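You operate a simulated robot arm through the tools that you are given. There is no shell and no other tool.

Carry out the task below with a simulated robot arm. There is one attempt and no reset: what you move stays moved.

TASK
Wind 150 cm of mat firm on the mandrel and band it once.
Fine: first zero the counter, close the catch, lower the roller and set the brake to FIRM; raise the roller after banding.
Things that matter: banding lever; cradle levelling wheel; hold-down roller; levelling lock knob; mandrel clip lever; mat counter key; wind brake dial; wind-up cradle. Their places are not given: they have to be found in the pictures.

The check looks at the end state, three seconds after you hand in, the way a careful person would. Anything else that was tipped, shoved, dropped, spilled or broken makes it a failure.

THE ROBOT
A 6-joint arm with a fingered hand, fixed in place. Base frame: the origin is on the floor under the middle of its stand, x ahead of it, y to its left, z up. Readings come in m, degrees, newtons and seconds.
With the tool pointing down near the work surface it reaches from about 0.1 to 0.74 m from the base axis. Its first joint turns from -115.0 to 115.0 degrees. Payload 4 kg.
Tool frame: the origin (TCP) lies between the finger pads and is the grasp point; the fingertips stand 0.026 m ahead of it; z points along the fingers, y is the line along which they close. The gripper opens to 0.164 m; its body begins 0.073 m behind the TCP. The gripper is a hand of 5 fingers: y runs from the thumb to the fingers, the wrist lies at [0, 0, -0.239] in the tool frame, and closing takes about 1.5 s.
Orientation is told as [roll, pitch, yaw] about the base's x, y, z axes, in that order, counted from this pose: with the fingers straight down and closing along the base's y, the tool's x points along the base's -x, its y along +y and its z along -z.

THE INTERFACE
- The arm moves only by the tool send_rows. Its argument "motion" is one flat list of numbers, 6 for each row, row after row: the shift along the base's x, y, z in m, then the turn, a rotation vector about the base's x, y, z in degrees. In form: [tx, ty, tz, ax, ay, az, tx, ty, tz, ax, ay, az, ...]. A call has 1 to 20 rows; each row shifts and turns the commanded pose from where the row before left it. "gripper" is the gripper command, from -1 (fully open) to 1 (shut), values between in proportion, set as the call begins (left out, the last holds). A row lasts 0.2 s, in which the tool goes at most 0.05 m and 8.6 degrees; a call with a longer step from one row to the next is refused whole, and so is a gripper value outside its range. Where a pose cannot be reached the arm comes as near as it can. A force on the tool above 60 N (or 10 N above the force at the start of the call, whichever is more), or a blocked arm, ends the call early, and 0.2 s more pass. The fingers move at their own pace (about 0.045 m/s each) and stop on an object; they squeeze with about 28 N. The grip force told is the motor's: it shows also when the fingers shut on nothing. Time passes only in rows, and 0.2 s behind the last, so rows that do not move let the fingers close. The reply holds the time, the measured pose of the TCP, the force on the tool along the base axes, the opening and the grip force, in the units named above and with some noise, with the torque about the TCP (base axes, N m) and any sound that the robot's microphone picked up.
- Cameras (640 x 400 px; columns grow to the right, rows downward): "scene" is fixed at [0.2215, 0.5, 1.5095]; the picture's right is [-0.88, -0.47, 0.00], its down [-0.23, 0.44, -0.87] and it looks along [0.41, -0.77, -0.50] (base axes); focal length 326 px, centre (320, 200). "wrist" rides on the gripper at [0.051, -0.07, -0.094] in the tool frame; the picture's right is [0.81, 0.59, 0.00], its down [-0.43, 0.60, -0.68] and it looks along [-0.40, 0.55, 0.74] (tool axes); focal length 270 px, centre (320, 200).
- grab_frame(camera): a new picture of that camera. No time passes.
- slide_trunk(by): slides the trunk up (or, below 0, down) by that many m; the arm rides with it, the base frame stays. It gives what a move gives, with no picture.
- move_fingers(finger1, finger2, finger3, finger4, thumb_bend): sets how far each is bent, from 0 (flat) to 100 (curled in); at 30 the hand is open as for a grip, at 70 the pads meet at the TCP. One left out holds its place. A second passes; each finger stops where it meets its share of the squeeze, and holds until it gets a number again. A gripper value or a shape takes the hand back. It gives what a move gives, with no picture; readings hold the bend of each and the force on the fingers (four entries, about 0 where the hand has none), thumb and palm.
- hand_shape(shape): the hand has 5 fingers and takes this shape, open, in about a second: jaw (thumb against the fingers, like two jaws); tri (thumb and two fingers); tip (a fingertip pinch); poke (one finger out to press); point (the index stretched); flat (the hand flat); cup (the hand cupped); fist (a fist). The gripper value then closes the fingers along that shape, each until it touches; the sizes above hold for jaw. It gives what a move gives, with no picture.
- measure_at(camera, pixels): there is no depth. For up to 12 entries [column, row, z] of the newest picture of that camera ("zoom" is the newest enlarged one), the place [x, y] in the base frame at which the ray of that pixel passes the height z, good to about 0.002 m. No time passes.
- zoom(camera, box): a new picture of the part [left, top, right, bottom] of that camera's present view, enlarged. No time passes.
- sign_off(): hands the job in; it is judged then, once.

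Open the gripper and draw the arm clear of the work before you hand the job in, unless the task says otherwise.

The tools are called after "Call:" as name(argument=value, ...) on one line, values as JSON. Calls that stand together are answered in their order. send_rows: Moves the arm, as the interface text tells. Its arguments: {"type":"object","properties":{"motion":{"type":"array"},"gripper":{"type":"number"}},"required":["motion"]} The other tools are called the same way: slide_trunk (by) moves the trunk up or down; hand_shape (shape) gives the hand a shape; move_fingers (finger1, finger2, finger3, finger4, thumb_bend) moves the fingers one by one; grab_frame (camera) takes a picture; measure_at (camera, pixels) gives the place at which the rays of pixels pass given heights; zoom (camera, box) takes an enlarged picture of a part of a camera's view; sign_off () hands the job in.

At the start:

```text
time_s: 0.0
eef_pos: [0.5073, -0.2159, 1.2474]
tool_rot: [0.0, -0.1, 0.0]
wrist_force: [-1.0, -0.6, -0.2]
moment: [0.02, 0.02, -0.02]
opening: 0.1637
grasp_force: 0.2
shape: jaw
bend: [30.0, 30.0, 30.0, 30.0, 30.0]
finger forces: [0.0, 0.0, 0.0, 0.0, 0.0, 0.0]
trunk travel left (down, up): [-0.875, 0.115]
```

scene: 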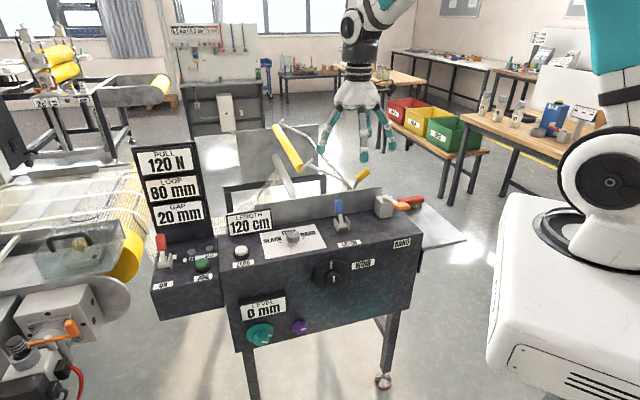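
wrist: 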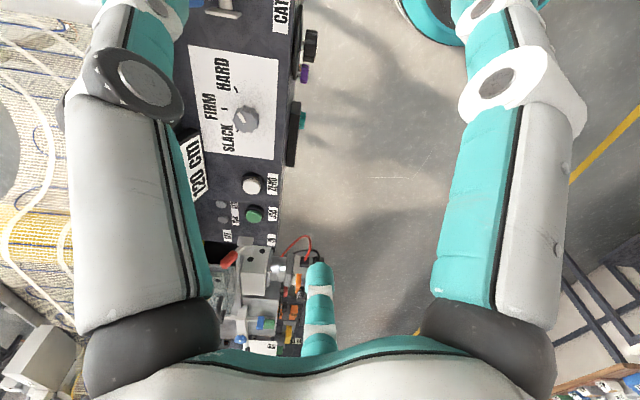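

The scene shows a console near (320,260) with dials, levers and displays. I zoom in on it to identify each control before moving.

Call:
zoom(camera="scene", box=[210, 180, 440, 324])

Call:
zoom(camera="scene", box=[120, 130, 280, 330])

Call:
zoom(camera="scene", box=[220, 110, 440, 250])

Call:
zoom(camera="scene", box=[0, 180, 160, 400])

```text
2.78 times, centred on (325, 252) of scene
```

zoom: 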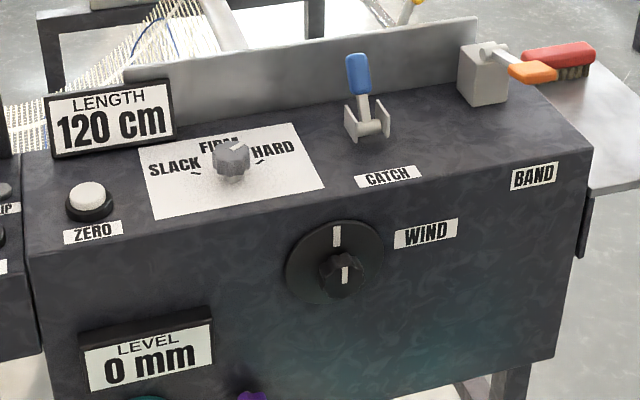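

```text
2.00 times, centred on (200, 230) of scene
```

zoom: 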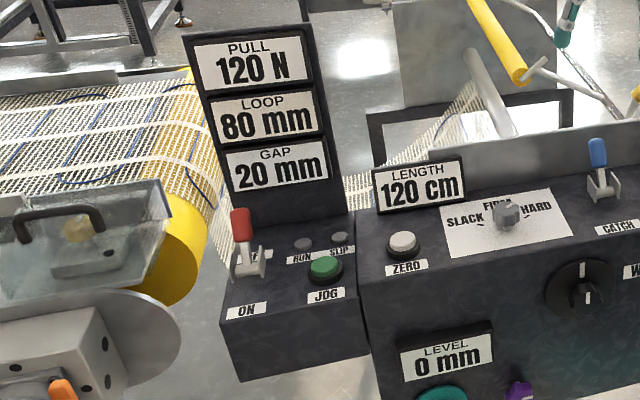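

```text
2.86 times, centred on (330, 180) of scene
```

zoom: 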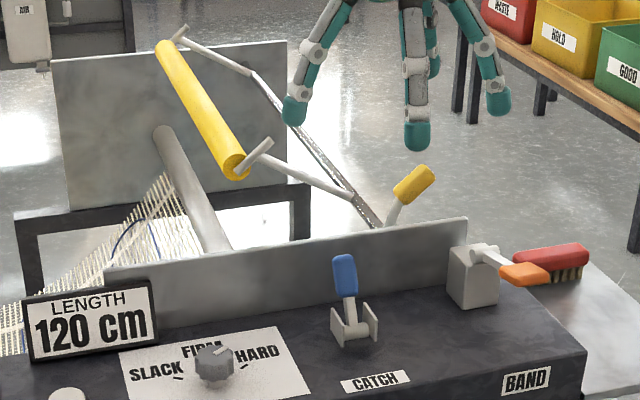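

```text
1.82 times, centred on (80, 290) of scene
```

zoom: 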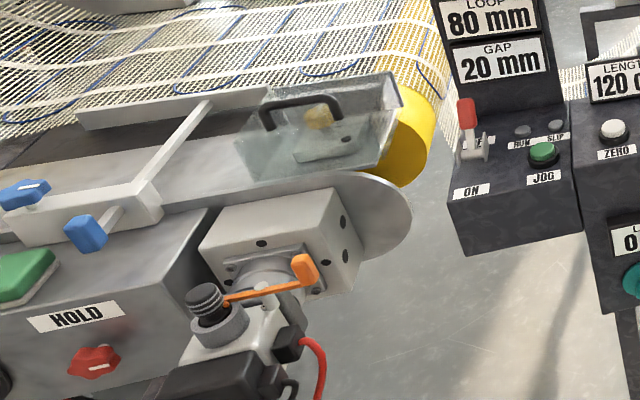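

The console holds ZERO (241,252), the brake dial (292,237), the CATCH lever (338,210), the BAND lever (400,205), the WIND knob (330,272), the yellow roller handle (362,175) and the level wheel and lock. I take wrist close-ups and measure both views to triangulate heights.

Call:
zoom(camera="wrist", box=[180, 0, 340, 280])

Call:
measure_at(camera="scene", pixels=[[241, 252, 0.88], [222, 266, 0.87], [421, 244, 0.87], [233, 351, 0.7], [407, 305, 0.7], [292, 237, 0.9], [338, 205, 0.95], [338, 227, 0.88], [412, 204, 0.93], [384, 210, 0.9], [330, 272, 0.8], [362, 175, 1.0]])

Call:
measure_at(camera="wrist", pixels=[[250, 185, 0.88], [246, 118, 0.9], [253, 215, 0.88], [228, 258, 0.93], [300, 10, 0.87], [272, 240, 0.87], [310, 45, 0.8], [302, 120, 0.7], [304, 73, 0.7]])

```text
1.43 times, centred on (260, 140) of wrist
```

zoom: 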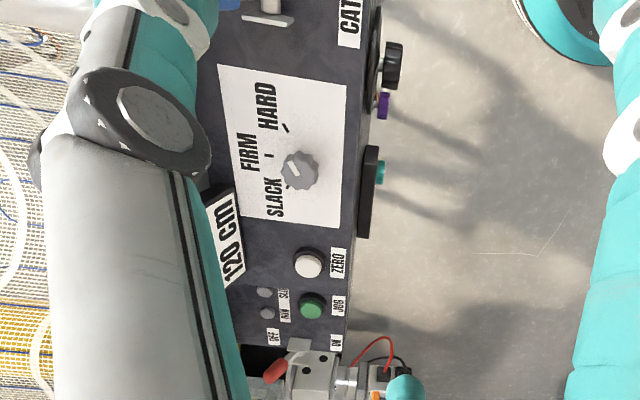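

```text
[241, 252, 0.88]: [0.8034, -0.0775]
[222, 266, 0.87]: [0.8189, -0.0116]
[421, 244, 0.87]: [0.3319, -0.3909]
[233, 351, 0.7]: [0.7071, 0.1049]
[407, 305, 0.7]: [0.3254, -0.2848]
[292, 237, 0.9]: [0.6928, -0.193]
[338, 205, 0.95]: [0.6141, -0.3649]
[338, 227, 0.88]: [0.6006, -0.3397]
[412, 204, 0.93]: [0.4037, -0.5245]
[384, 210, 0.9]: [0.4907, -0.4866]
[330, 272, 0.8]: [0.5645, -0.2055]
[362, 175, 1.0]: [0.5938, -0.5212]
```

```text
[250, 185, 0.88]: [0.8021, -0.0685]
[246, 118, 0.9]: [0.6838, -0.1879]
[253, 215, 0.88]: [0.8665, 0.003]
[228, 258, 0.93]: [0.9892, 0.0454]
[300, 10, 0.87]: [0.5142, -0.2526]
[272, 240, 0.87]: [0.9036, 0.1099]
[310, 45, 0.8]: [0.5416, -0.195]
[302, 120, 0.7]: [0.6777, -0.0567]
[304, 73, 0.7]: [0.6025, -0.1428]
```

Triangulation agrees: ZERO is at about (0.80,-0.073,0.885) and the dial at about (0.69,-0.19,0.90). I zoom tighter on each control to read its present state.

Call:
zoom(camera="scene", box=[250, 215, 330, 265])

Call:
zoom(camera="scene", box=[310, 160, 430, 235])

Call:
zoom(camera="scene", box=[300, 250, 380, 300])

Call:
zoom(camera="scene", box=[225, 280, 321, 360])

Call:
zoom(camera="scene", box=[260, 110, 380, 210])

```text
8.00 times, centred on (290, 240) of scene
```

zoom: 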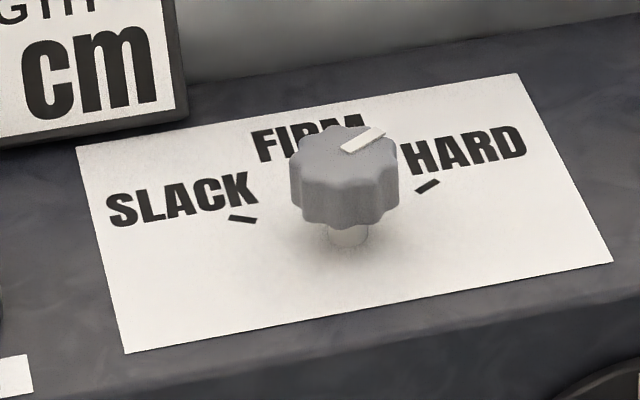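

```text
5.33 times, centred on (370, 198) of scene
```

zoom: 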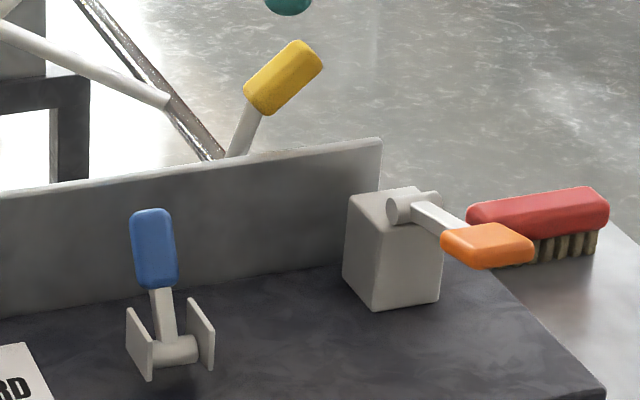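

```text
8.00 times, centred on (340, 275) of scene
```

zoom: 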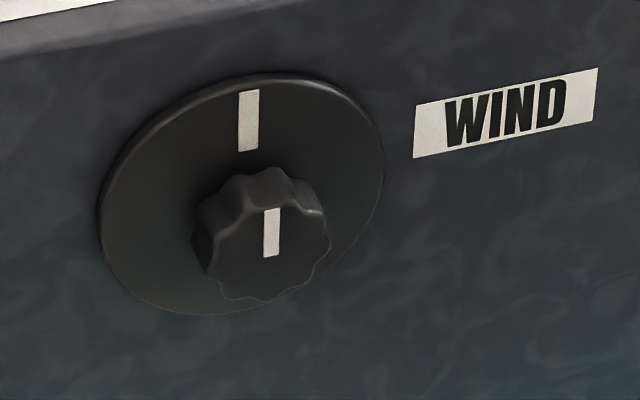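

```text
5.00 times, centred on (273, 320) of scene
```

zoom: 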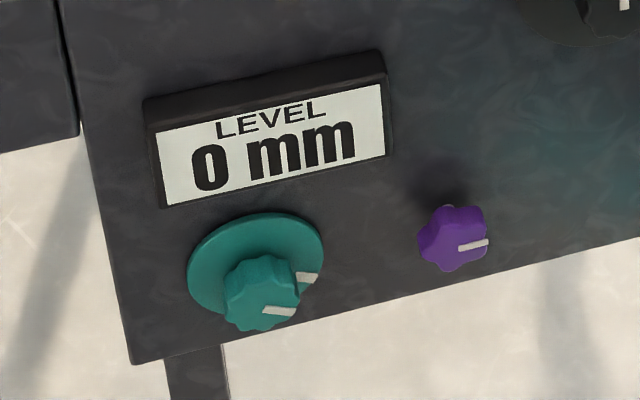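

```text
4.00 times, centred on (320, 160) of scene
```

zoom: 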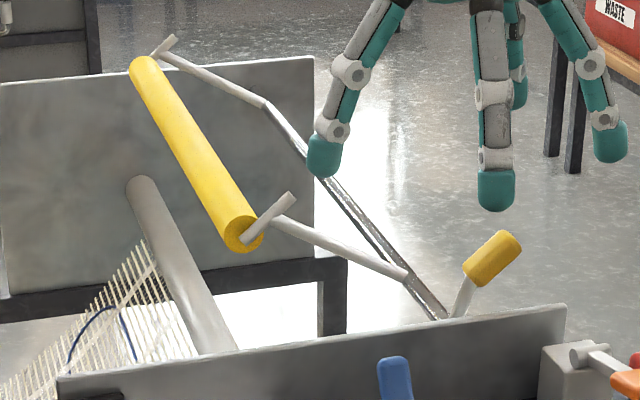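

The brake mark points up-right between FIRM and HARD, the level reads 0 mm, the catch lever stands up and the roller arm is raised. I put the hand in poke shape in free air and look at where the fingertip stands.

Call:
hand_shape(shape="poke")

Call:
zoom(camera="scene", box=[280, 0, 440, 200])

Call:
grab_frame(camera="wrist")

```text
time_s: 0.9
eef_pos: [0.5055, -0.2147, 1.2488]
tool_rot: [-0.1, 0.1, 0.0]
wrist_force: [-0.6, -0.1, -0.3]
moment: [-0.02, 0.01, 0.02]
opening: 0.0002
grasp_force: 0.0
shape: poke
bend: [100.0, 100.0, 100.0, 100.0, 83.0]
finger forces: [0.0, 0.0, 0.0, 0.2, 0.0, 0.0]
trunk travel left (down, up): [-0.875, 0.115]
```

```text
2.00 times, centred on (360, 100) of scene
```

zoom: 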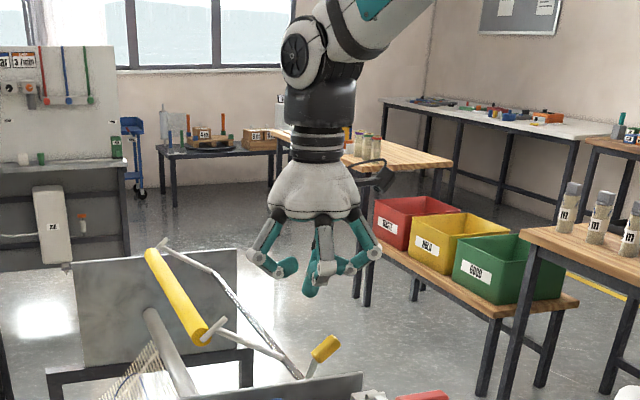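

```text
taken
```

wrist: 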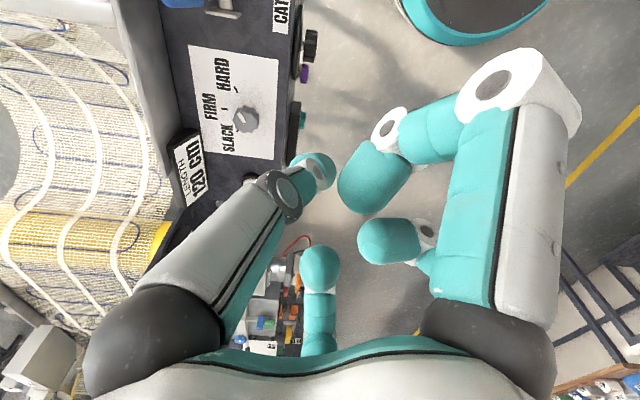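

In poke shape all fingers read curled at about 100 and one tip points down. I zoom closer on the hand in both cameras to find which fingertip leads.

Call:
zoom(camera="scene", box=[316, 90, 396, 150])

Call:
zoom(camera="wrist", box=[200, 60, 500, 300])

```text
6.67 times, centred on (356, 120) of scene
```

zoom: 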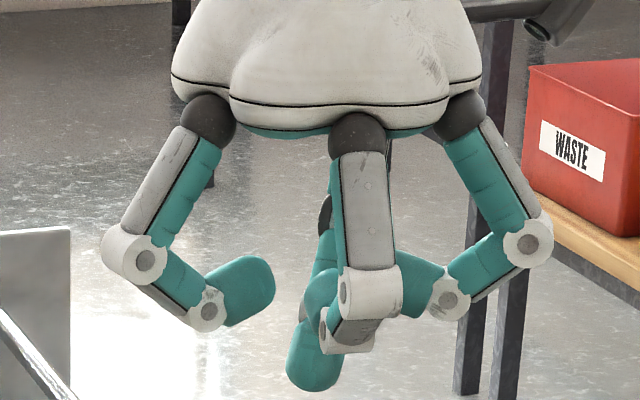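

```text
1.67 times, centred on (350, 180) of wrist
```

zoom: 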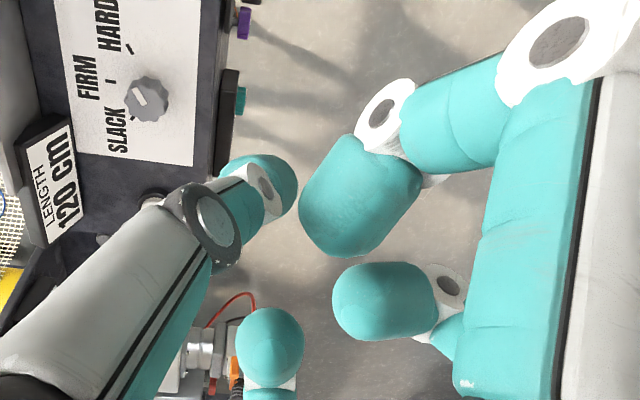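

Triangulating the tip at wrist (318,172) and scene (355,146) puts the poke fingertip on the tool axis about 0.025 m ahead of the TCP. I shift the hand back toward the robot at the same height so the wrist camera sees the console's right half.

Call:
send_rows(motion=[-0.04, -0.03, 0, 0, 0, 0, -0.04, -0.03, 0, 0, 0, 0, -0.04, -0.03, 0, 0, 0, 0, -0.04, -0.03, 0, 0, 0, 0])

Call:
grab_frame(camera="wrist")

Call:
grab_frame(camera="scene")

```text
time_s: 1.9
eef_pos: [0.3475, -0.3365, 1.2475]
tool_rot: [-0.1, 0.1, 0.1]
wrist_force: [0.5, 0.6, 0.1]
moment: [0.02, -0.03, 0.0]
opening: 0.0
grasp_force: 0.1
shape: poke
bend: [100.0, 100.0, 100.0, 100.0, 83.0]
finger forces: [0.0, 0.1, 0.1, 0.0, 0.0, 0.0]
trunk travel left (down, up): [-0.875, 0.115]
```

```text
taken
```

wrist: 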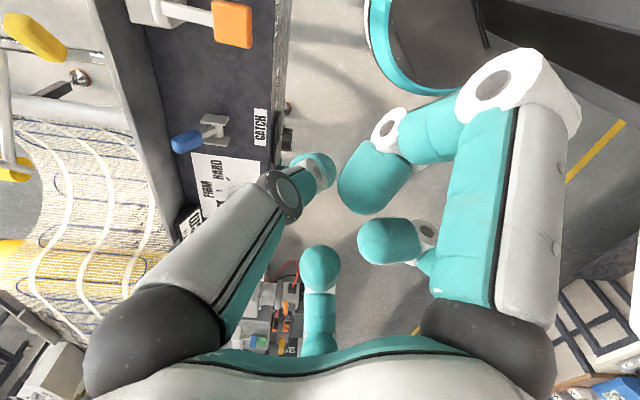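

```text
taken
```

scene: 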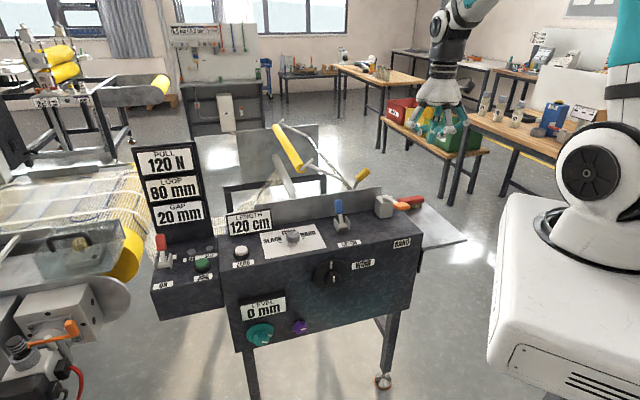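

The wrist picture now shows the orange band handle (232,24), blue catch (187,142) and yellow handle (35,37). I measure both views at two heights each to triangulate them.

Call:
measure_at(camera="scene", pixels=[[401.3, 206.4, 0.9], [401.3, 206.4, 1.0], [363.2, 175.1, 0.95], [363.2, 175.1, 1.1], [339, 207.4, 0.9], [339, 207.4, 1.0], [343.4, 226.1, 0.85], [343.4, 226.1, 0.95], [385, 199.5, 0.9], [385, 199.5, 1.0]])

Call:
measure_at(camera="wrist", pixels=[[232, 24, 0.9], [232, 24, 1.0], [35, 37, 0.95], [35, 37, 1.1], [187, 142, 0.9], [187, 142, 1.0], [214, 128, 0.85], [214, 128, 0.95], [165, 10, 0.9], [165, 10, 1.0]])

Call:
zoom(camera="wrist", box=[0, 0, 320, 220])

```text
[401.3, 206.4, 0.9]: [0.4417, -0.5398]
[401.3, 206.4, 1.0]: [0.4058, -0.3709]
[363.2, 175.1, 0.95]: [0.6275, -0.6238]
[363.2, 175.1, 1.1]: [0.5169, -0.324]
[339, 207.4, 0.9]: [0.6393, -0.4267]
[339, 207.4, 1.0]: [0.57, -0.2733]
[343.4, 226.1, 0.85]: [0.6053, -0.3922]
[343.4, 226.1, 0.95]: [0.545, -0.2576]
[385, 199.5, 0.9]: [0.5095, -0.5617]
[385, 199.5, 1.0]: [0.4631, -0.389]
```

```text
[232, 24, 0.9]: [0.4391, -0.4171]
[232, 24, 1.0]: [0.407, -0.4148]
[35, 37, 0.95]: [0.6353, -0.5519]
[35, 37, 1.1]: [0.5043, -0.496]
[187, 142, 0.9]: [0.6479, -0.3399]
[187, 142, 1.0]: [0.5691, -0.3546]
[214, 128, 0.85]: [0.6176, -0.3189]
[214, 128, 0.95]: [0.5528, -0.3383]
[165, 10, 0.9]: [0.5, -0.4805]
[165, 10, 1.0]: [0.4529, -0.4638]
```

```text
1.82 times, centred on (160, 110) of wrist
```

zoom: 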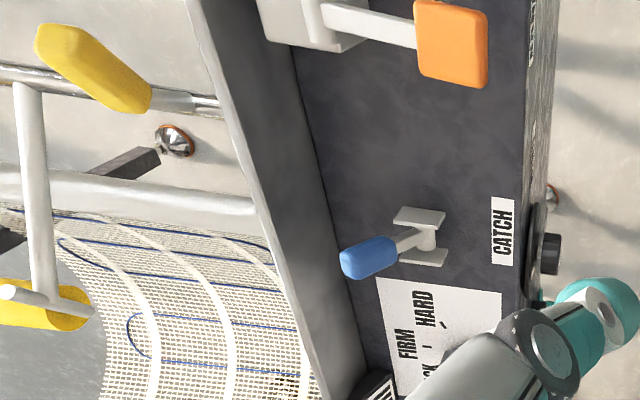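

Triangulated: orange handle about (0.415,-0.416,0.974), blue handle about (0.605,-0.348,0.952) with pivot about (0.58,-0.328,0.898), yellow handle about (0.596,-0.535,0.994). I measure label and edge points in both views to fix the panel height and orientation.

Call:
measure_at(camera="scene", pixels=[[349.5, 243.7, 0.85], [349.5, 243.7, 0.9], [228, 239, 0.87], [272, 231, 0.87], [262.7, 258.2, 0.87], [326.6, 247.9, 0.87], [309.6, 224.1, 0.87], [259.8, 233.2, 0.87], [233, 261, 0.87], [253.5, 257, 0.87]])

Call:
measure_at(camera="wrist", pixels=[[260, 129.2, 0.85], [260, 129.2, 0.9], [275, 0, 0.87], [272, 130, 0.87], [151, 0, 0.87], [197, 205, 0.87]])

```text
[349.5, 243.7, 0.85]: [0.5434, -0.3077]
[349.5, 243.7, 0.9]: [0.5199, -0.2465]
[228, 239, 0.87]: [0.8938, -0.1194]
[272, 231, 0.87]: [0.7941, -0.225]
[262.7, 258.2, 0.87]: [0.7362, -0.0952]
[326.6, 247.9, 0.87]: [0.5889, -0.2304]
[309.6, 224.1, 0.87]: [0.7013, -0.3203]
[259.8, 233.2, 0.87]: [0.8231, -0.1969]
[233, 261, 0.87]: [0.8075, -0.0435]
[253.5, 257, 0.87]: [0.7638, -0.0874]
```

```text
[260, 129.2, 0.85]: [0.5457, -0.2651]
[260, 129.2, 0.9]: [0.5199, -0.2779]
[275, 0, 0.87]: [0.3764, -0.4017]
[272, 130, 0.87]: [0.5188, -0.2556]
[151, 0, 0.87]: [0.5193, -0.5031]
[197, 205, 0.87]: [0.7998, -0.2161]
```

The panel top is at about z=0.879, and its long side runs about 41.5° from x, toward scene left. I move above the ZERO key, tilting the tool 30° forward for reach.

Call:
send_rows(motion=[0.035, 0.0263, -0.0098, 0, -3, 0, 0.035, 0.0263, -0.0098, 0, -3, 0, 0.035, 0.0263, -0.0098, 0, -3, 0, 0.035, 0.0263, -0.0098, 0, -3, 0, 0.035, 0.0263, -0.0098, 0, -3, 0, 0.035, 0.0263, -0.0098, 0, -3, 0, 0.035, 0.0263, -0.0098, 0, -3, 0, 0.035, 0.0263, -0.0098, 0, -3, 0, 0.035, 0.0263, -0.0098, 0, -3, 0, 0.035, 0.0263, -0.0098, 0, -3, 0])

Call:
grab_frame(camera="wrist")

Call:
grab_frame(camera="scene")

```text
time_s: 4.1
eef_pos: [0.697, -0.0684, 1.1491]
tool_rot: [0.0, -30.0, 0.0]
wrist_force: [0.1, -0.1, 0.2]
moment: [0.01, 0.0, -0.02]
opening: 0.0
grasp_force: 0.1
shape: poke
bend: [100.0, 100.0, 100.0, 100.0, 83.0]
finger forces: [0.1, 0.1, 0.0, 0.0, 0.0, 0.0]
trunk travel left (down, up): [-0.875, 0.115]
```

```text
taken
```

wrist: 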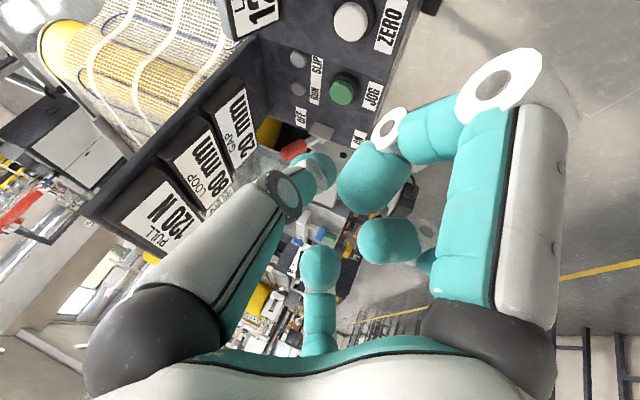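

```text
taken
```

scene: 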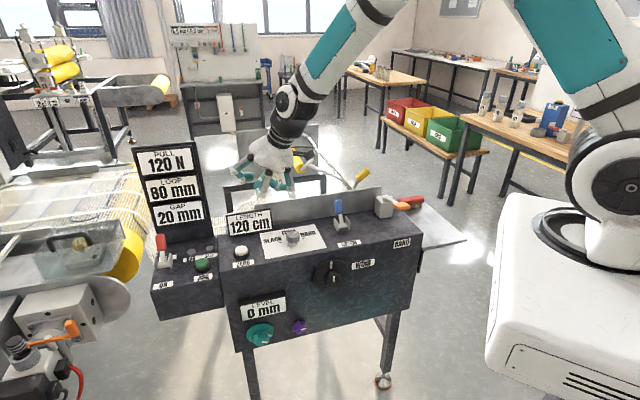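

ZERO's white cap is at wrist (351,21) and scene (240.8,250.2). I measure both at several heights to pin the key down.

Call:
measure_at(camera="wrist", pixels=[[351, 21, 0.88], [351, 21, 0.92], [342, 88, 0.88], [342, 88, 0.92], [388, 30, 0.879], [370, 95, 0.87]])

Call:
measure_at(camera="scene", pixels=[[240.8, 250.2, 0.88], [240.8, 250.2, 0.92], [202.5, 264, 0.88], [202.5, 264, 0.92]])

Call:
zoom(camera="wrist", box=[220, 0, 420, 180])

```text
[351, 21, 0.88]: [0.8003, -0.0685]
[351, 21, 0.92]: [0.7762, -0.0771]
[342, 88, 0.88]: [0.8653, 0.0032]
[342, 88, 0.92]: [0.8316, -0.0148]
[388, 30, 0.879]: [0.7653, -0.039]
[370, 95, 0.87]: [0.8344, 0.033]
```

```text
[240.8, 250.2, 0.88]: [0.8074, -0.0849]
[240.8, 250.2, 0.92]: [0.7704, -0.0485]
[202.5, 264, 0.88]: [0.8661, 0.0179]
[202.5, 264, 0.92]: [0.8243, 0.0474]
```

```text
2.22 times, centred on (320, 90) of wrist
```

zoom: 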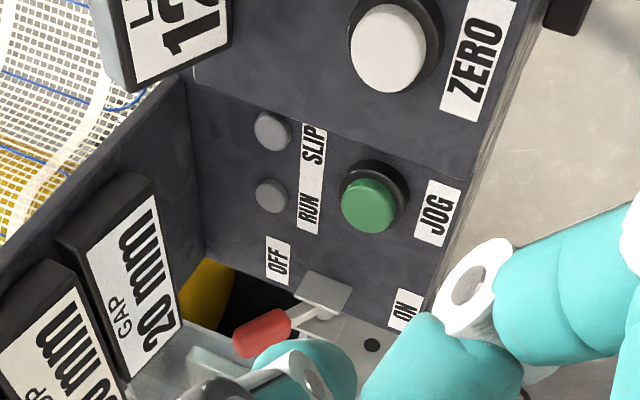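

The key top is at about (0.793,-0.072,0.895). I bring the fingertip to about 2 cm above it and check the pictures.

Call:
send_rows(motion=[0.0138, -0.0005, -0.0353, 0, 0, 0, 0.0138, -0.0005, -0.0353, 0, 0, 0, 0.0138, -0.0005, -0.0353, 0, 0, 0, 0.0138, -0.0005, -0.0353, 0, 0, 0, 0.0138, -0.0005, -0.0353, 0, 0, 0, 0.0138, -0.0005, -0.0353, 0, 0, 0])

Call:
zoom(camera="scene", box=[200, 190, 300, 280])

Call:
grab_frame(camera="wrist")

```text
time_s: 5.5
eef_pos: [0.7797, -0.0757, 0.9395]
tool_rot: [-0.1, -30.0, 0.0]
wrist_force: [-0.4, 1.0, -0.8]
moment: [0.02, 0.0, -0.03]
opening: 0.0002
grasp_force: 0.0
shape: poke
bend: [100.0, 100.0, 100.0, 100.0, 83.0]
finger forces: [0.1, 0.1, 0.0, 0.0, 0.0, 0.0]
trunk travel left (down, up): [-0.875, 0.115]
```

```text
4.44 times, centred on (250, 235) of scene
```

zoom: 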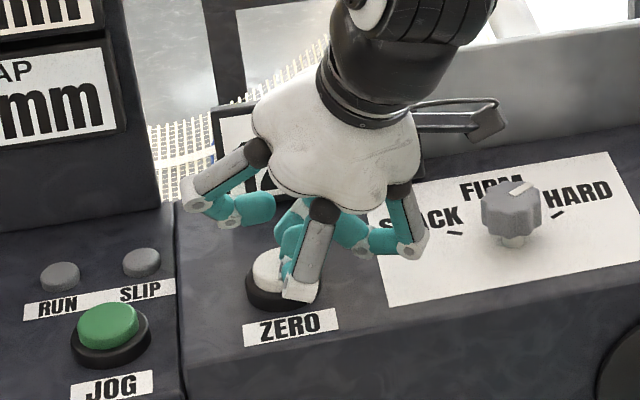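

```text
taken
```

wrist: 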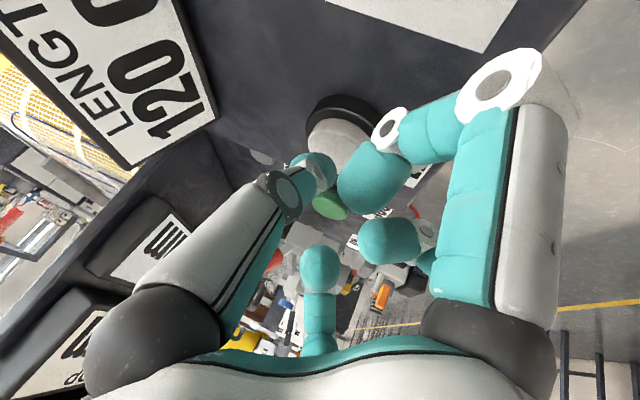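

The tip hovers near the key: the white cap shows at wrist (340,133) and the fingertip at (318,165). I check where these rays pass the key-top height.

Call:
measure_at(camera="wrist", pixels=[[340, 132, 0.895], [345, 108, 0.879], [318, 168, 0.917], [318, 168, 0.925]])

Call:
measure_at(camera="scene", pixels=[[240.5, 249.5, 0.895], [244, 247, 0.917]])

Call:
zoom(camera="wrist", box=[260, 60, 420, 220])

```text
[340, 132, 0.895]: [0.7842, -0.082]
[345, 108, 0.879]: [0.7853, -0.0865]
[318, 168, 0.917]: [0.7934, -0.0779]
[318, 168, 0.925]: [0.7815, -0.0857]
```

```text
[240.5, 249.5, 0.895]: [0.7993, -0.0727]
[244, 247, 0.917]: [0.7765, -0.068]
```

```text
2.50 times, centred on (340, 140) of wrist
```

zoom: 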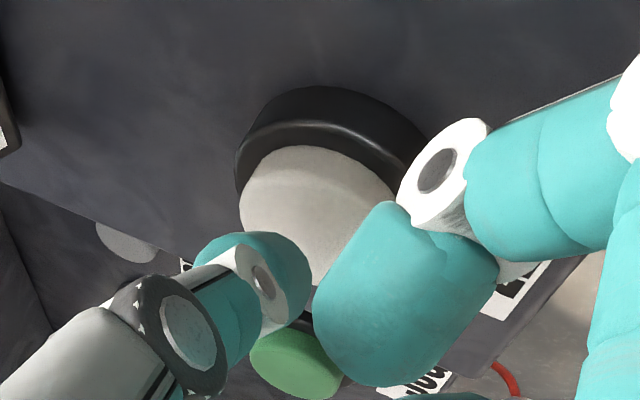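

The tip is over the cap, so I press straight down in small steps, nudging 3 mm in y, and watch force and sound.

Call:
send_rows(motion=[0, 0.003, -0.006, 0, 0, 0, 0, 0, -0.006, 0, 0, 0, 0, 0, -0.005, 0, 0, 0, 0, 0, -0.004, 0, 0, 0, 0, 0, -0.004, 0, 0, 0])

Call:
zoom(camera="scene", box=[200, 190, 300, 280])

```text
time_s: 6.7
eef_pos: [0.7801, -0.0739, 0.9192]
tool_rot: [-0.1, -30.6, -0.1]
wrist_force: [-6.0, -3.7, 30.7]
moment: [-0.09, -0.12, -0.02]
opening: 0.0
grasp_force: 0.0
shape: poke
bend: [100.0, 100.0, 100.0, 100.0, 83.0]
finger forces: [0.0, 0.0, 0.1, 0.0, 30.0, 0.0]
trunk travel left (down, up): [-0.875, 0.115]
heard: click
```

```text
4.44 times, centred on (250, 235) of scene
```

zoom: 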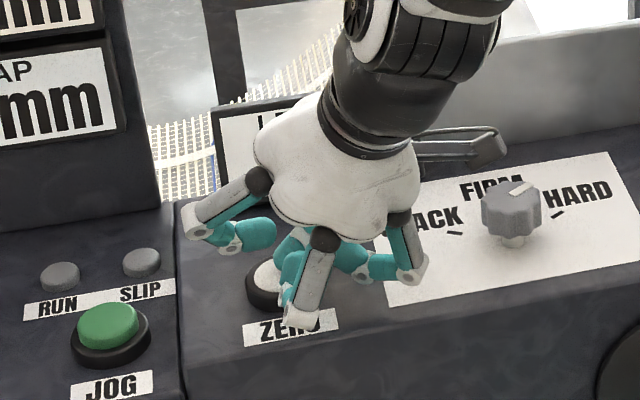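

A click was heard at 30 N, so I lift off and read the LENGTH display.

Call:
send_rows(motion=[0, 0, 0.02, 0, 0, 0, -0.01, 0, 0.04, 0, 0, 0, -0.03, 0, 0.035, 0, 0, 0, -0.03, 0, 0.035, 0, 0, 0, -0.03, 0, 0.035, 0, 0, 0])

Call:
grab_frame(camera="scene")

Call:
zoom(camera="scene", box=[210, 180, 330, 280])

Call:
grab_frame(camera="wrist")

```text
time_s: 7.9
eef_pos: [0.6771, -0.0731, 1.081]
tool_rot: [-0.1, -30.0, 0.0]
wrist_force: [0.2, -0.4, -0.6]
moment: [-0.02, -0.04, -0.02]
opening: 0.0
grasp_force: 0.1
shape: poke
bend: [100.0, 100.0, 100.0, 100.0, 83.0]
finger forces: [0.0, 0.0, 0.0, 0.0, 0.1, 0.0]
trunk travel left (down, up): [-0.875, 0.115]
```

```text
taken
```

scene: 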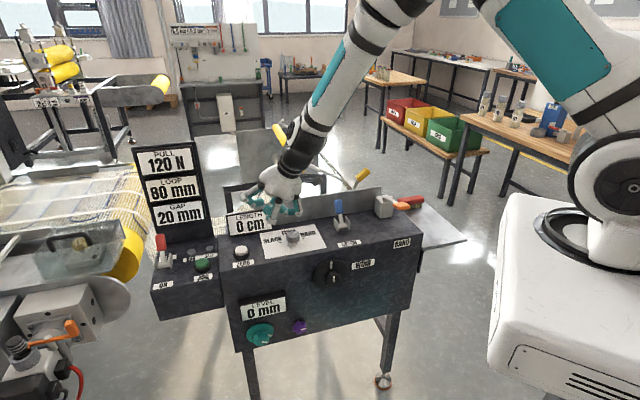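

```text
4.00 times, centred on (270, 230) of scene
```

zoom: 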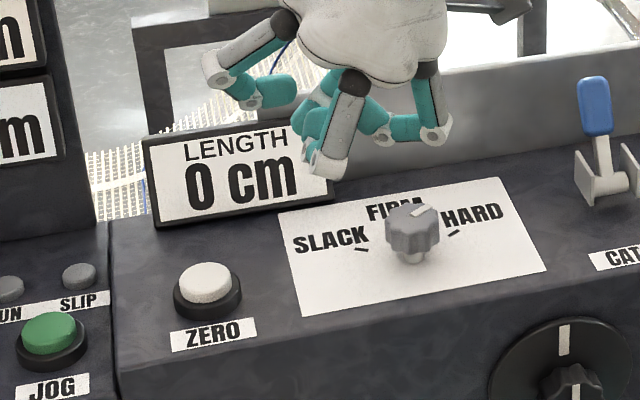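

```text
taken
```

wrist: 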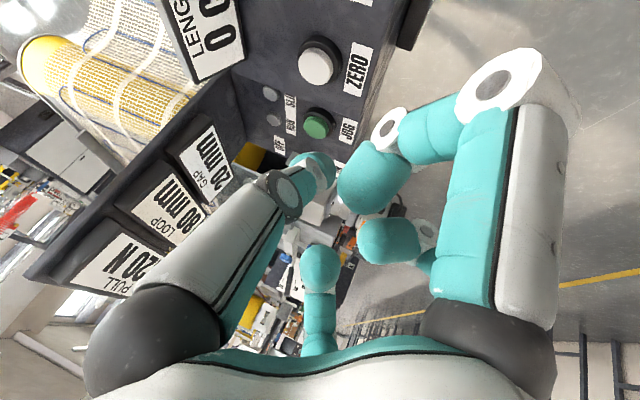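

LENGTH now reads 0 cm. Next comes the catch: I measure the plate's top edge behind it and the extents of the blue handle to plan the grip.

Call:
measure_at(camera="scene", pixels=[[381.8, 186.5, 0.95], [381.8, 186.5, 1.0], [380, 214, 0.879], [338, 199, 0.96], [338, 199, 1.0], [339.5, 215, 0.92], [339.5, 215, 0.94], [334.5, 207, 0.95], [343, 207, 0.95]])

Call:
zoom(camera="scene", box=[315, 190, 365, 240])

```text
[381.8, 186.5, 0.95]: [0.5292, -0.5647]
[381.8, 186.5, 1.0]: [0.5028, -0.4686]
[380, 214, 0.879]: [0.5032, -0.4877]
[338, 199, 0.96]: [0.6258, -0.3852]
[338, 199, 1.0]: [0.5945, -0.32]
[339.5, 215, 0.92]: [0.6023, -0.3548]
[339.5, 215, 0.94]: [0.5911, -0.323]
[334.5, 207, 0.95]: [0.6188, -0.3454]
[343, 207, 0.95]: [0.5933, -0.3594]
```

```text
8.00 times, centred on (340, 215) of scene
```

zoom: 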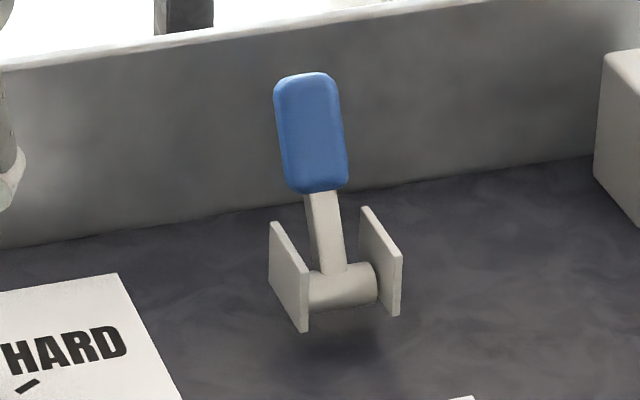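

The plate top sits near z=0.985, only about 3 cm behind the blue handle, so a slim reach is needed. I back off to a clear spot, level the tool and try the "point" shape to see its clearance.

Call:
send_rows(motion=[-0.03, -0.03, 0.025, 0, 5, 0, -0.03, -0.03, 0.025, 0, 5, 0, -0.03, -0.03, 0.025, 0, 5, 0, -0.03, -0.03, 0.025, 0, 5, 0, -0.03, -0.03, 0.0, 0, 5, 0, -0.02, -0.03, 0.0, 0, 5, 0])

Call:
hand_shape(shape="point")

Call:
grab_frame(camera="wrist")

Call:
zoom(camera="scene", box=[300, 100, 400, 200])

```text
time_s: 9.3
eef_pos: [0.5081, -0.2522, 1.1782]
tool_rot: [0.0, 0.1, 0.0]
wrist_force: [0.0, 0.1, -0.8]
moment: [0.01, -0.01, 0.0]
opening: 0.0
grasp_force: 0.0
shape: poke
bend: [100.0, 100.0, 100.0, 100.0, 83.0]
finger forces: [0.0, 0.0, 0.0, 0.1, 0.0, 0.0]
trunk travel left (down, up): [-0.875, 0.115]
```

```text
time_s: 10.2
eef_pos: [0.5101, -0.2514, 1.1785]
tool_rot: [0.0, 0.1, 0.0]
wrist_force: [-0.1, 0.7, -0.4]
moment: [0.01, -0.01, 0.03]
opening: 0.1581
grasp_force: 0.0
shape: point
bend: [70.0, 100.0, 100.0, 100.0, 72.0]
finger forces: [0.0, 0.1, 0.0, 0.0, 0.0, 0.0]
trunk travel left (down, up): [-0.875, 0.115]
```

```text
taken
```

wrist: 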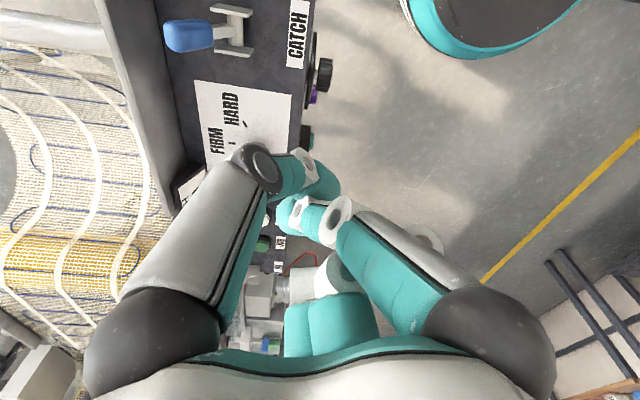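

```text
4.00 times, centred on (350, 150) of scene
```

zoom: 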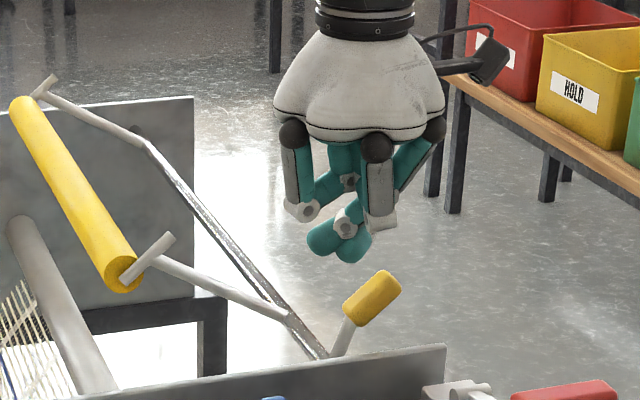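

In "point" shape the thumb and index tips meet at the TCP and the other fingers tuck in tightly, slimmer than poke. I try curling the index fully too, leaving just the thumb as a slim pusher.

Call:
move_fingers(finger1=100, finger2=100, finger3=100, finger4=100, thumb_bend=70)

Call:
grab_frame(camera="wrist")

Call:
zoom(camera="scene", box=[300, 100, 400, 200])

```text
time_s: 11.2
eef_pos: [0.5092, -0.2521, 1.1779]
tool_rot: [0.1, 0.0, 0.0]
wrist_force: [-0.7, -0.7, 0.0]
moment: [0.02, 0.01, -0.01]
opening: 0.0362
grasp_force: 0.0
shape: fingers
bend: [97.0, 100.0, 100.0, 100.0, 70.0]
finger forces: [0.1, 0.0, 0.0, 0.0, 0.0, 0.1]
trunk travel left (down, up): [-0.875, 0.115]
```

```text
taken
```

wrist: 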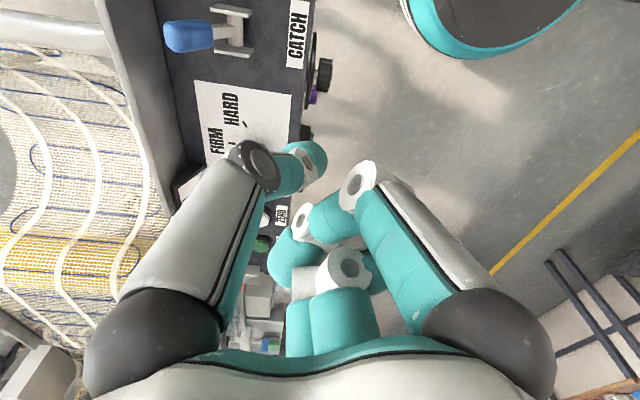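

```text
4.00 times, centred on (350, 150) of scene
```

zoom: 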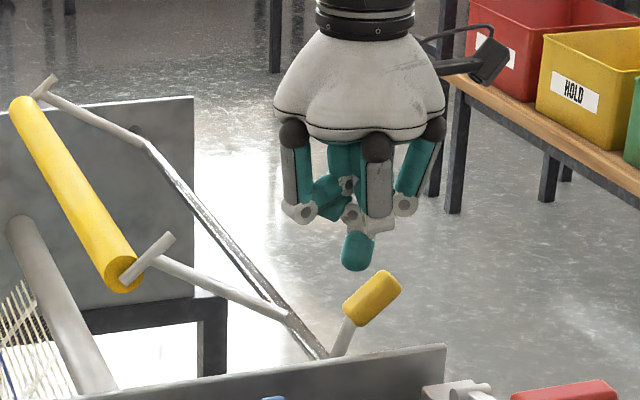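

The thumb now stands as a slim pusher. Before choosing pinch or push I re-triangulate the blue handle (wrist (188,36), scene (338.9,206.5)) and the plate base line (scene (300,220.6) and (373.8,209.4)).

Call:
measure_at(camera="wrist", pixels=[[188, 36, 0.92], [188, 36, 0.97], [235, 31, 0.88], [235, 31, 0.92], [166, 38, 0.95], [166, 38, 0.98], [173, 160, 0.879], [150, 85, 0.879]])

Call:
measure_at(camera="scene", pixels=[[338.9, 206.5, 0.92], [338.9, 206.5, 0.97], [342.8, 225.6, 0.88], [342.8, 225.6, 0.92], [300, 220.6, 0.879], [373.8, 209.4, 0.879]])

Call:
zoom(camera="wrist", box=[90, 0, 330, 200])

```text
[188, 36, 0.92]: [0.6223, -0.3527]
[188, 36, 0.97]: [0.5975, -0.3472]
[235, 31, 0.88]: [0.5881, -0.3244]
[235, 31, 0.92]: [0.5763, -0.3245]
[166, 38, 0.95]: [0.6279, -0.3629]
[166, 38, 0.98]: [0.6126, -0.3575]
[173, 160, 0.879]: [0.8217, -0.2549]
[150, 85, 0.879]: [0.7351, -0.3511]
```

```text
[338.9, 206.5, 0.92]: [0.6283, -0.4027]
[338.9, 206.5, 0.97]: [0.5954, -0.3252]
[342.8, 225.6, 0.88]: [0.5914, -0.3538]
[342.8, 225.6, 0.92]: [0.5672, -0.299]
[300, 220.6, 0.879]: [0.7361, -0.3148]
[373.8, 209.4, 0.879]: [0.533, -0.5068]
```

```text
2.00 times, centred on (210, 100) of wrist
```

zoom: 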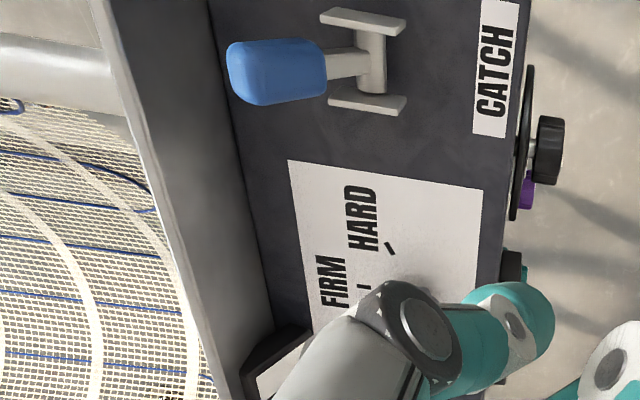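

The plate face is about 6.5 cm behind the handle centre and its top is near z=0.973, so hooking the thumb in behind the handle is feasible. I turn the tool so the thumb-finger axis lies along the panel and move above the spot behind the lever to test reach.

Call:
send_rows(motion=[0.0217, -0.02, -0.0163, 0, 0, -7.83, 0.0217, -0.02, -0.0163, 0, 0, -7.83, 0.0217, -0.02, -0.0163, 0, 0, -7.83, 0.0217, -0.02, -0.0163, 0, 0, -7.83, 0.0217, -0.02, -0.0163, 0, 0, -7.83, 0.0217, -0.02, -0.0163, 0, 0, -7.85])

Call:
grab_frame(camera="wrist")

Call:
zoom(camera="scene", box=[280, 120, 400, 240])

```text
time_s: 12.6
eef_pos: [0.6391, -0.3735, 1.0798]
tool_rot: [0.0, 0.1, -47.2]
wrist_force: [0.8, -0.2, 0.5]
moment: [0.0, -0.01, -0.03]
opening: 0.0363
grasp_force: 0.0
shape: fingers
bend: [97.0, 100.0, 100.0, 100.0, 70.0]
finger forces: [0.0, 0.1, 0.0, 0.0, 0.1, 0.0]
trunk travel left (down, up): [-0.875, 0.115]
```

```text
taken
```

wrist: 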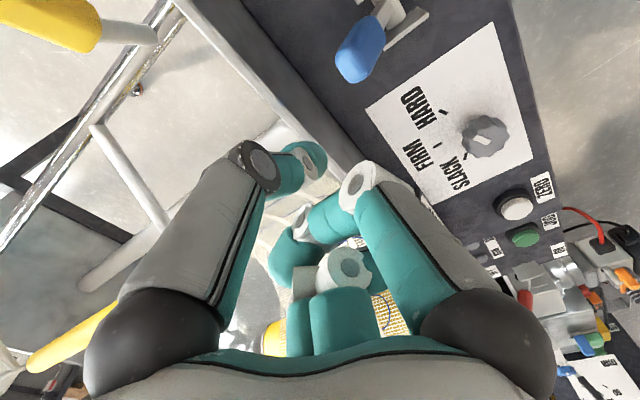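

```text
3.33 times, centred on (340, 180) of scene
```

zoom: 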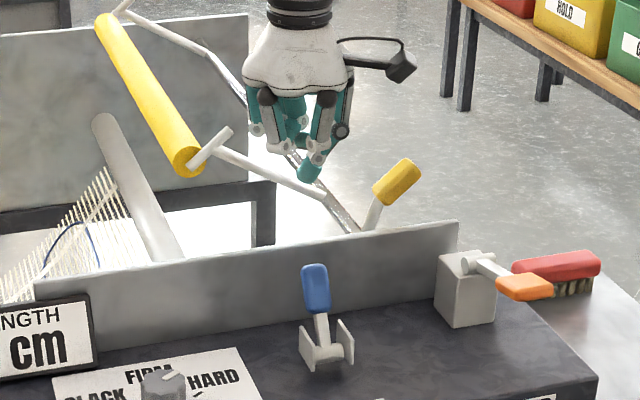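

The pose was reached. I zoom the wrist view to verify the gap between the plate and the blue handle before lowering the thumb into it.

Call:
zoom(camera="wrist", box=[180, 0, 420, 200])

Call:
measure_at(camera="wrist", pixels=[[360, 48, 0.955], [350, 68, 0.975], [350, 68, 0.965], [320, 110, 0.879], [340, 165, 0.879], [270, 80, 0.973], [270, 80, 0.96]])

```text
2.00 times, centred on (300, 100) of wrist
```

zoom: 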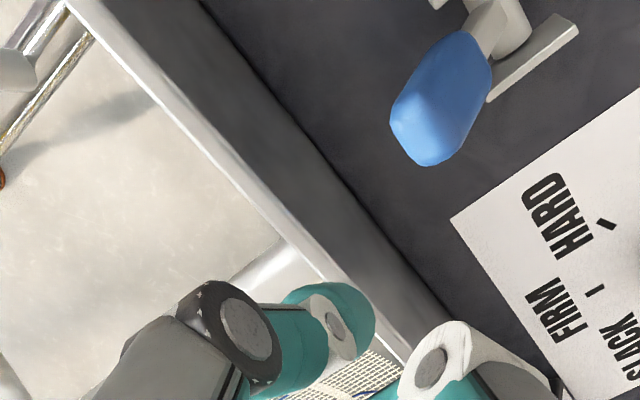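

```text
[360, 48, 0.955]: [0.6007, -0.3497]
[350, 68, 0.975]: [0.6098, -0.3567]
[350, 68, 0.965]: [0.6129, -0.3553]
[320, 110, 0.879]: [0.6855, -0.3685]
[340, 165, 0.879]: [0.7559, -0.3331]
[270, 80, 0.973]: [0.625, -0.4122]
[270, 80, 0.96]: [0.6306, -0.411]
```

I check the plate base and top edges at the rows beside the handle to confirm the gap numerically.

Call:
measure_at(camera="wrist", pixels=[[298, 68, 0.879], [260, 20, 0.879], [345, 128, 0.879], [245, 68, 0.97], [245, 68, 0.985], [275, 102, 0.97], [275, 102, 0.985], [318, 160, 1.0538], [358, 35, 0.955]])

```text
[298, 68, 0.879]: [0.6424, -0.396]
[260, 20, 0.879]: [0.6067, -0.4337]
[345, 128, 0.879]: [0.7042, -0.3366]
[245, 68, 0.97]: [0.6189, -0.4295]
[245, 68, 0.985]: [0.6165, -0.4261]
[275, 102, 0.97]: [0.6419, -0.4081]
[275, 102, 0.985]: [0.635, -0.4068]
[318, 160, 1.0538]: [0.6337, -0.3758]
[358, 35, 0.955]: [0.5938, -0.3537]
```

The plate face is at n≈-0.728 and the tool axis at n≈-0.709, with the handle's back at about -0.686, so the thumb fits between. I lower to just above handle-top height and look.

Call:
send_rows(motion=[0, 0, -0.03, 0, 0, 0, 0, 0, -0.03, 0, 0, 0, 0, 0, -0.015, 0, 0, 0])

Call:
grab_frame(camera="wrist")

Call:
zoom(camera="scene", box=[300, 150, 400, 250])

```text
time_s: 13.4
eef_pos: [0.6417, -0.3722, 1.0045]
tool_rot: [-0.1, 0.0, -47.0]
wrist_force: [0.5, 0.2, 0.7]
moment: [0.01, 0.02, 0.0]
opening: 0.0363
grasp_force: 0.0
shape: fingers
bend: [97.0, 100.0, 100.0, 100.0, 70.0]
finger forces: [0.0, 0.0, 0.0, 0.1, 0.1, 0.0]
trunk travel left (down, up): [-0.875, 0.115]
```

```text
taken
```

wrist: 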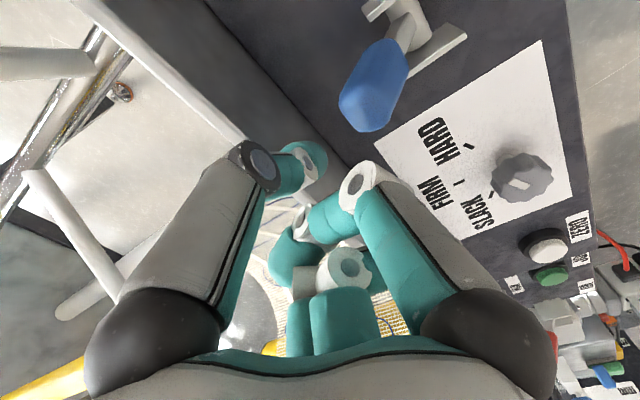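

```text
4.00 times, centred on (350, 200) of scene
```

zoom: 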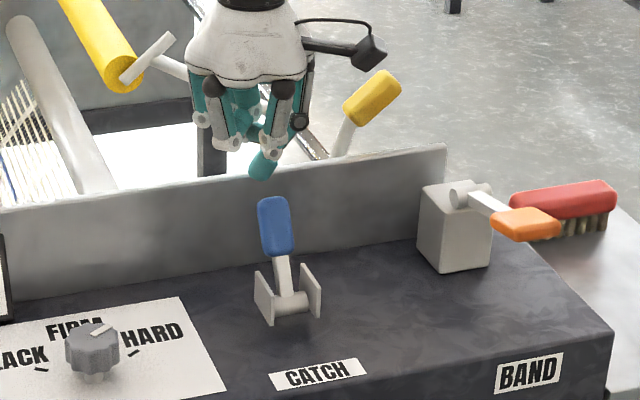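

The tip is at scene (334.5,193), behind and slightly left of the handle. I measure its position against the handle.

Call:
measure_at(camera="scene", pixels=[[334.5, 193, 0.985], [334.5, 193, 0.98], [338.4, 206.5, 0.955]])

Call:
measure_at(camera="wrist", pixels=[[312, 158, 0.985], [320, 150, 0.985], [370, 85, 0.955]])

```text
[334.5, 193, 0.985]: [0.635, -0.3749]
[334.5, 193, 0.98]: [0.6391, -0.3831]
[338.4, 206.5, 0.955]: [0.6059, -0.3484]
```

```text
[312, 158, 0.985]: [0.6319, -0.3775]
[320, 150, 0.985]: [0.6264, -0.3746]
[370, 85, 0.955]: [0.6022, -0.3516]
```

The tip centre is at u≈0.208 against the handle's 0.2045, well aligned. I lower 2.6 cm into the gap.

Call:
send_rows(motion=[0, 0, -0.013, 0, 0, 0, 0, 0, -0.013, 0, 0, 0])

Call:
grab_frame(camera="wrist")

Call:
zoom(camera="scene", box=[310, 170, 370, 230])

```text
time_s: 14.0
eef_pos: [0.6401, -0.3724, 0.9806]
tool_rot: [-0.1, 0.0, -47.0]
wrist_force: [-0.3, -0.2, 0.4]
moment: [0.0, 0.01, 0.02]
opening: 0.0361
grasp_force: 0.0
shape: fingers
bend: [97.0, 100.0, 100.0, 100.0, 70.0]
finger forces: [0.0, 0.0, 0.0, 0.0, 0.1, 0.0]
trunk travel left (down, up): [-0.875, 0.115]
```

```text
taken
```

wrist: 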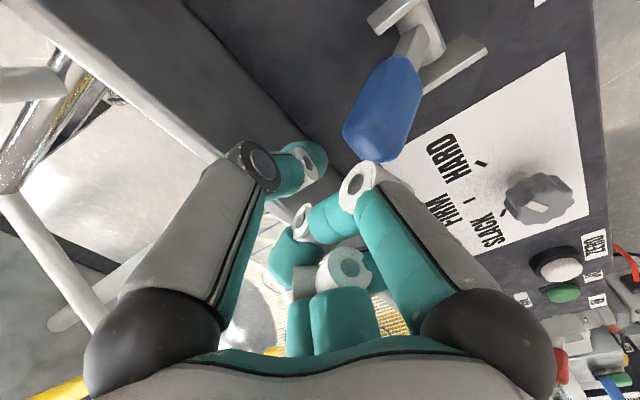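

```text
6.67 times, centred on (340, 200) of scene
```

zoom: 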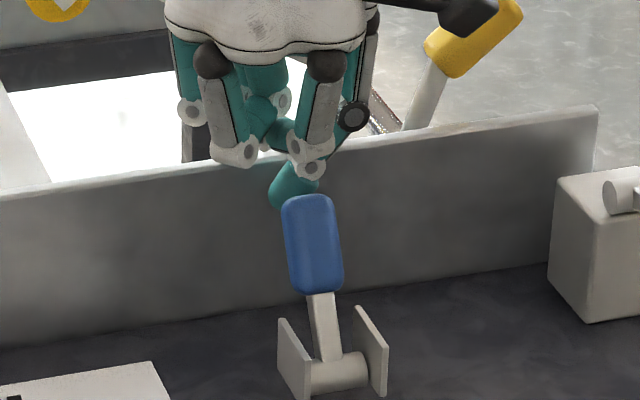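

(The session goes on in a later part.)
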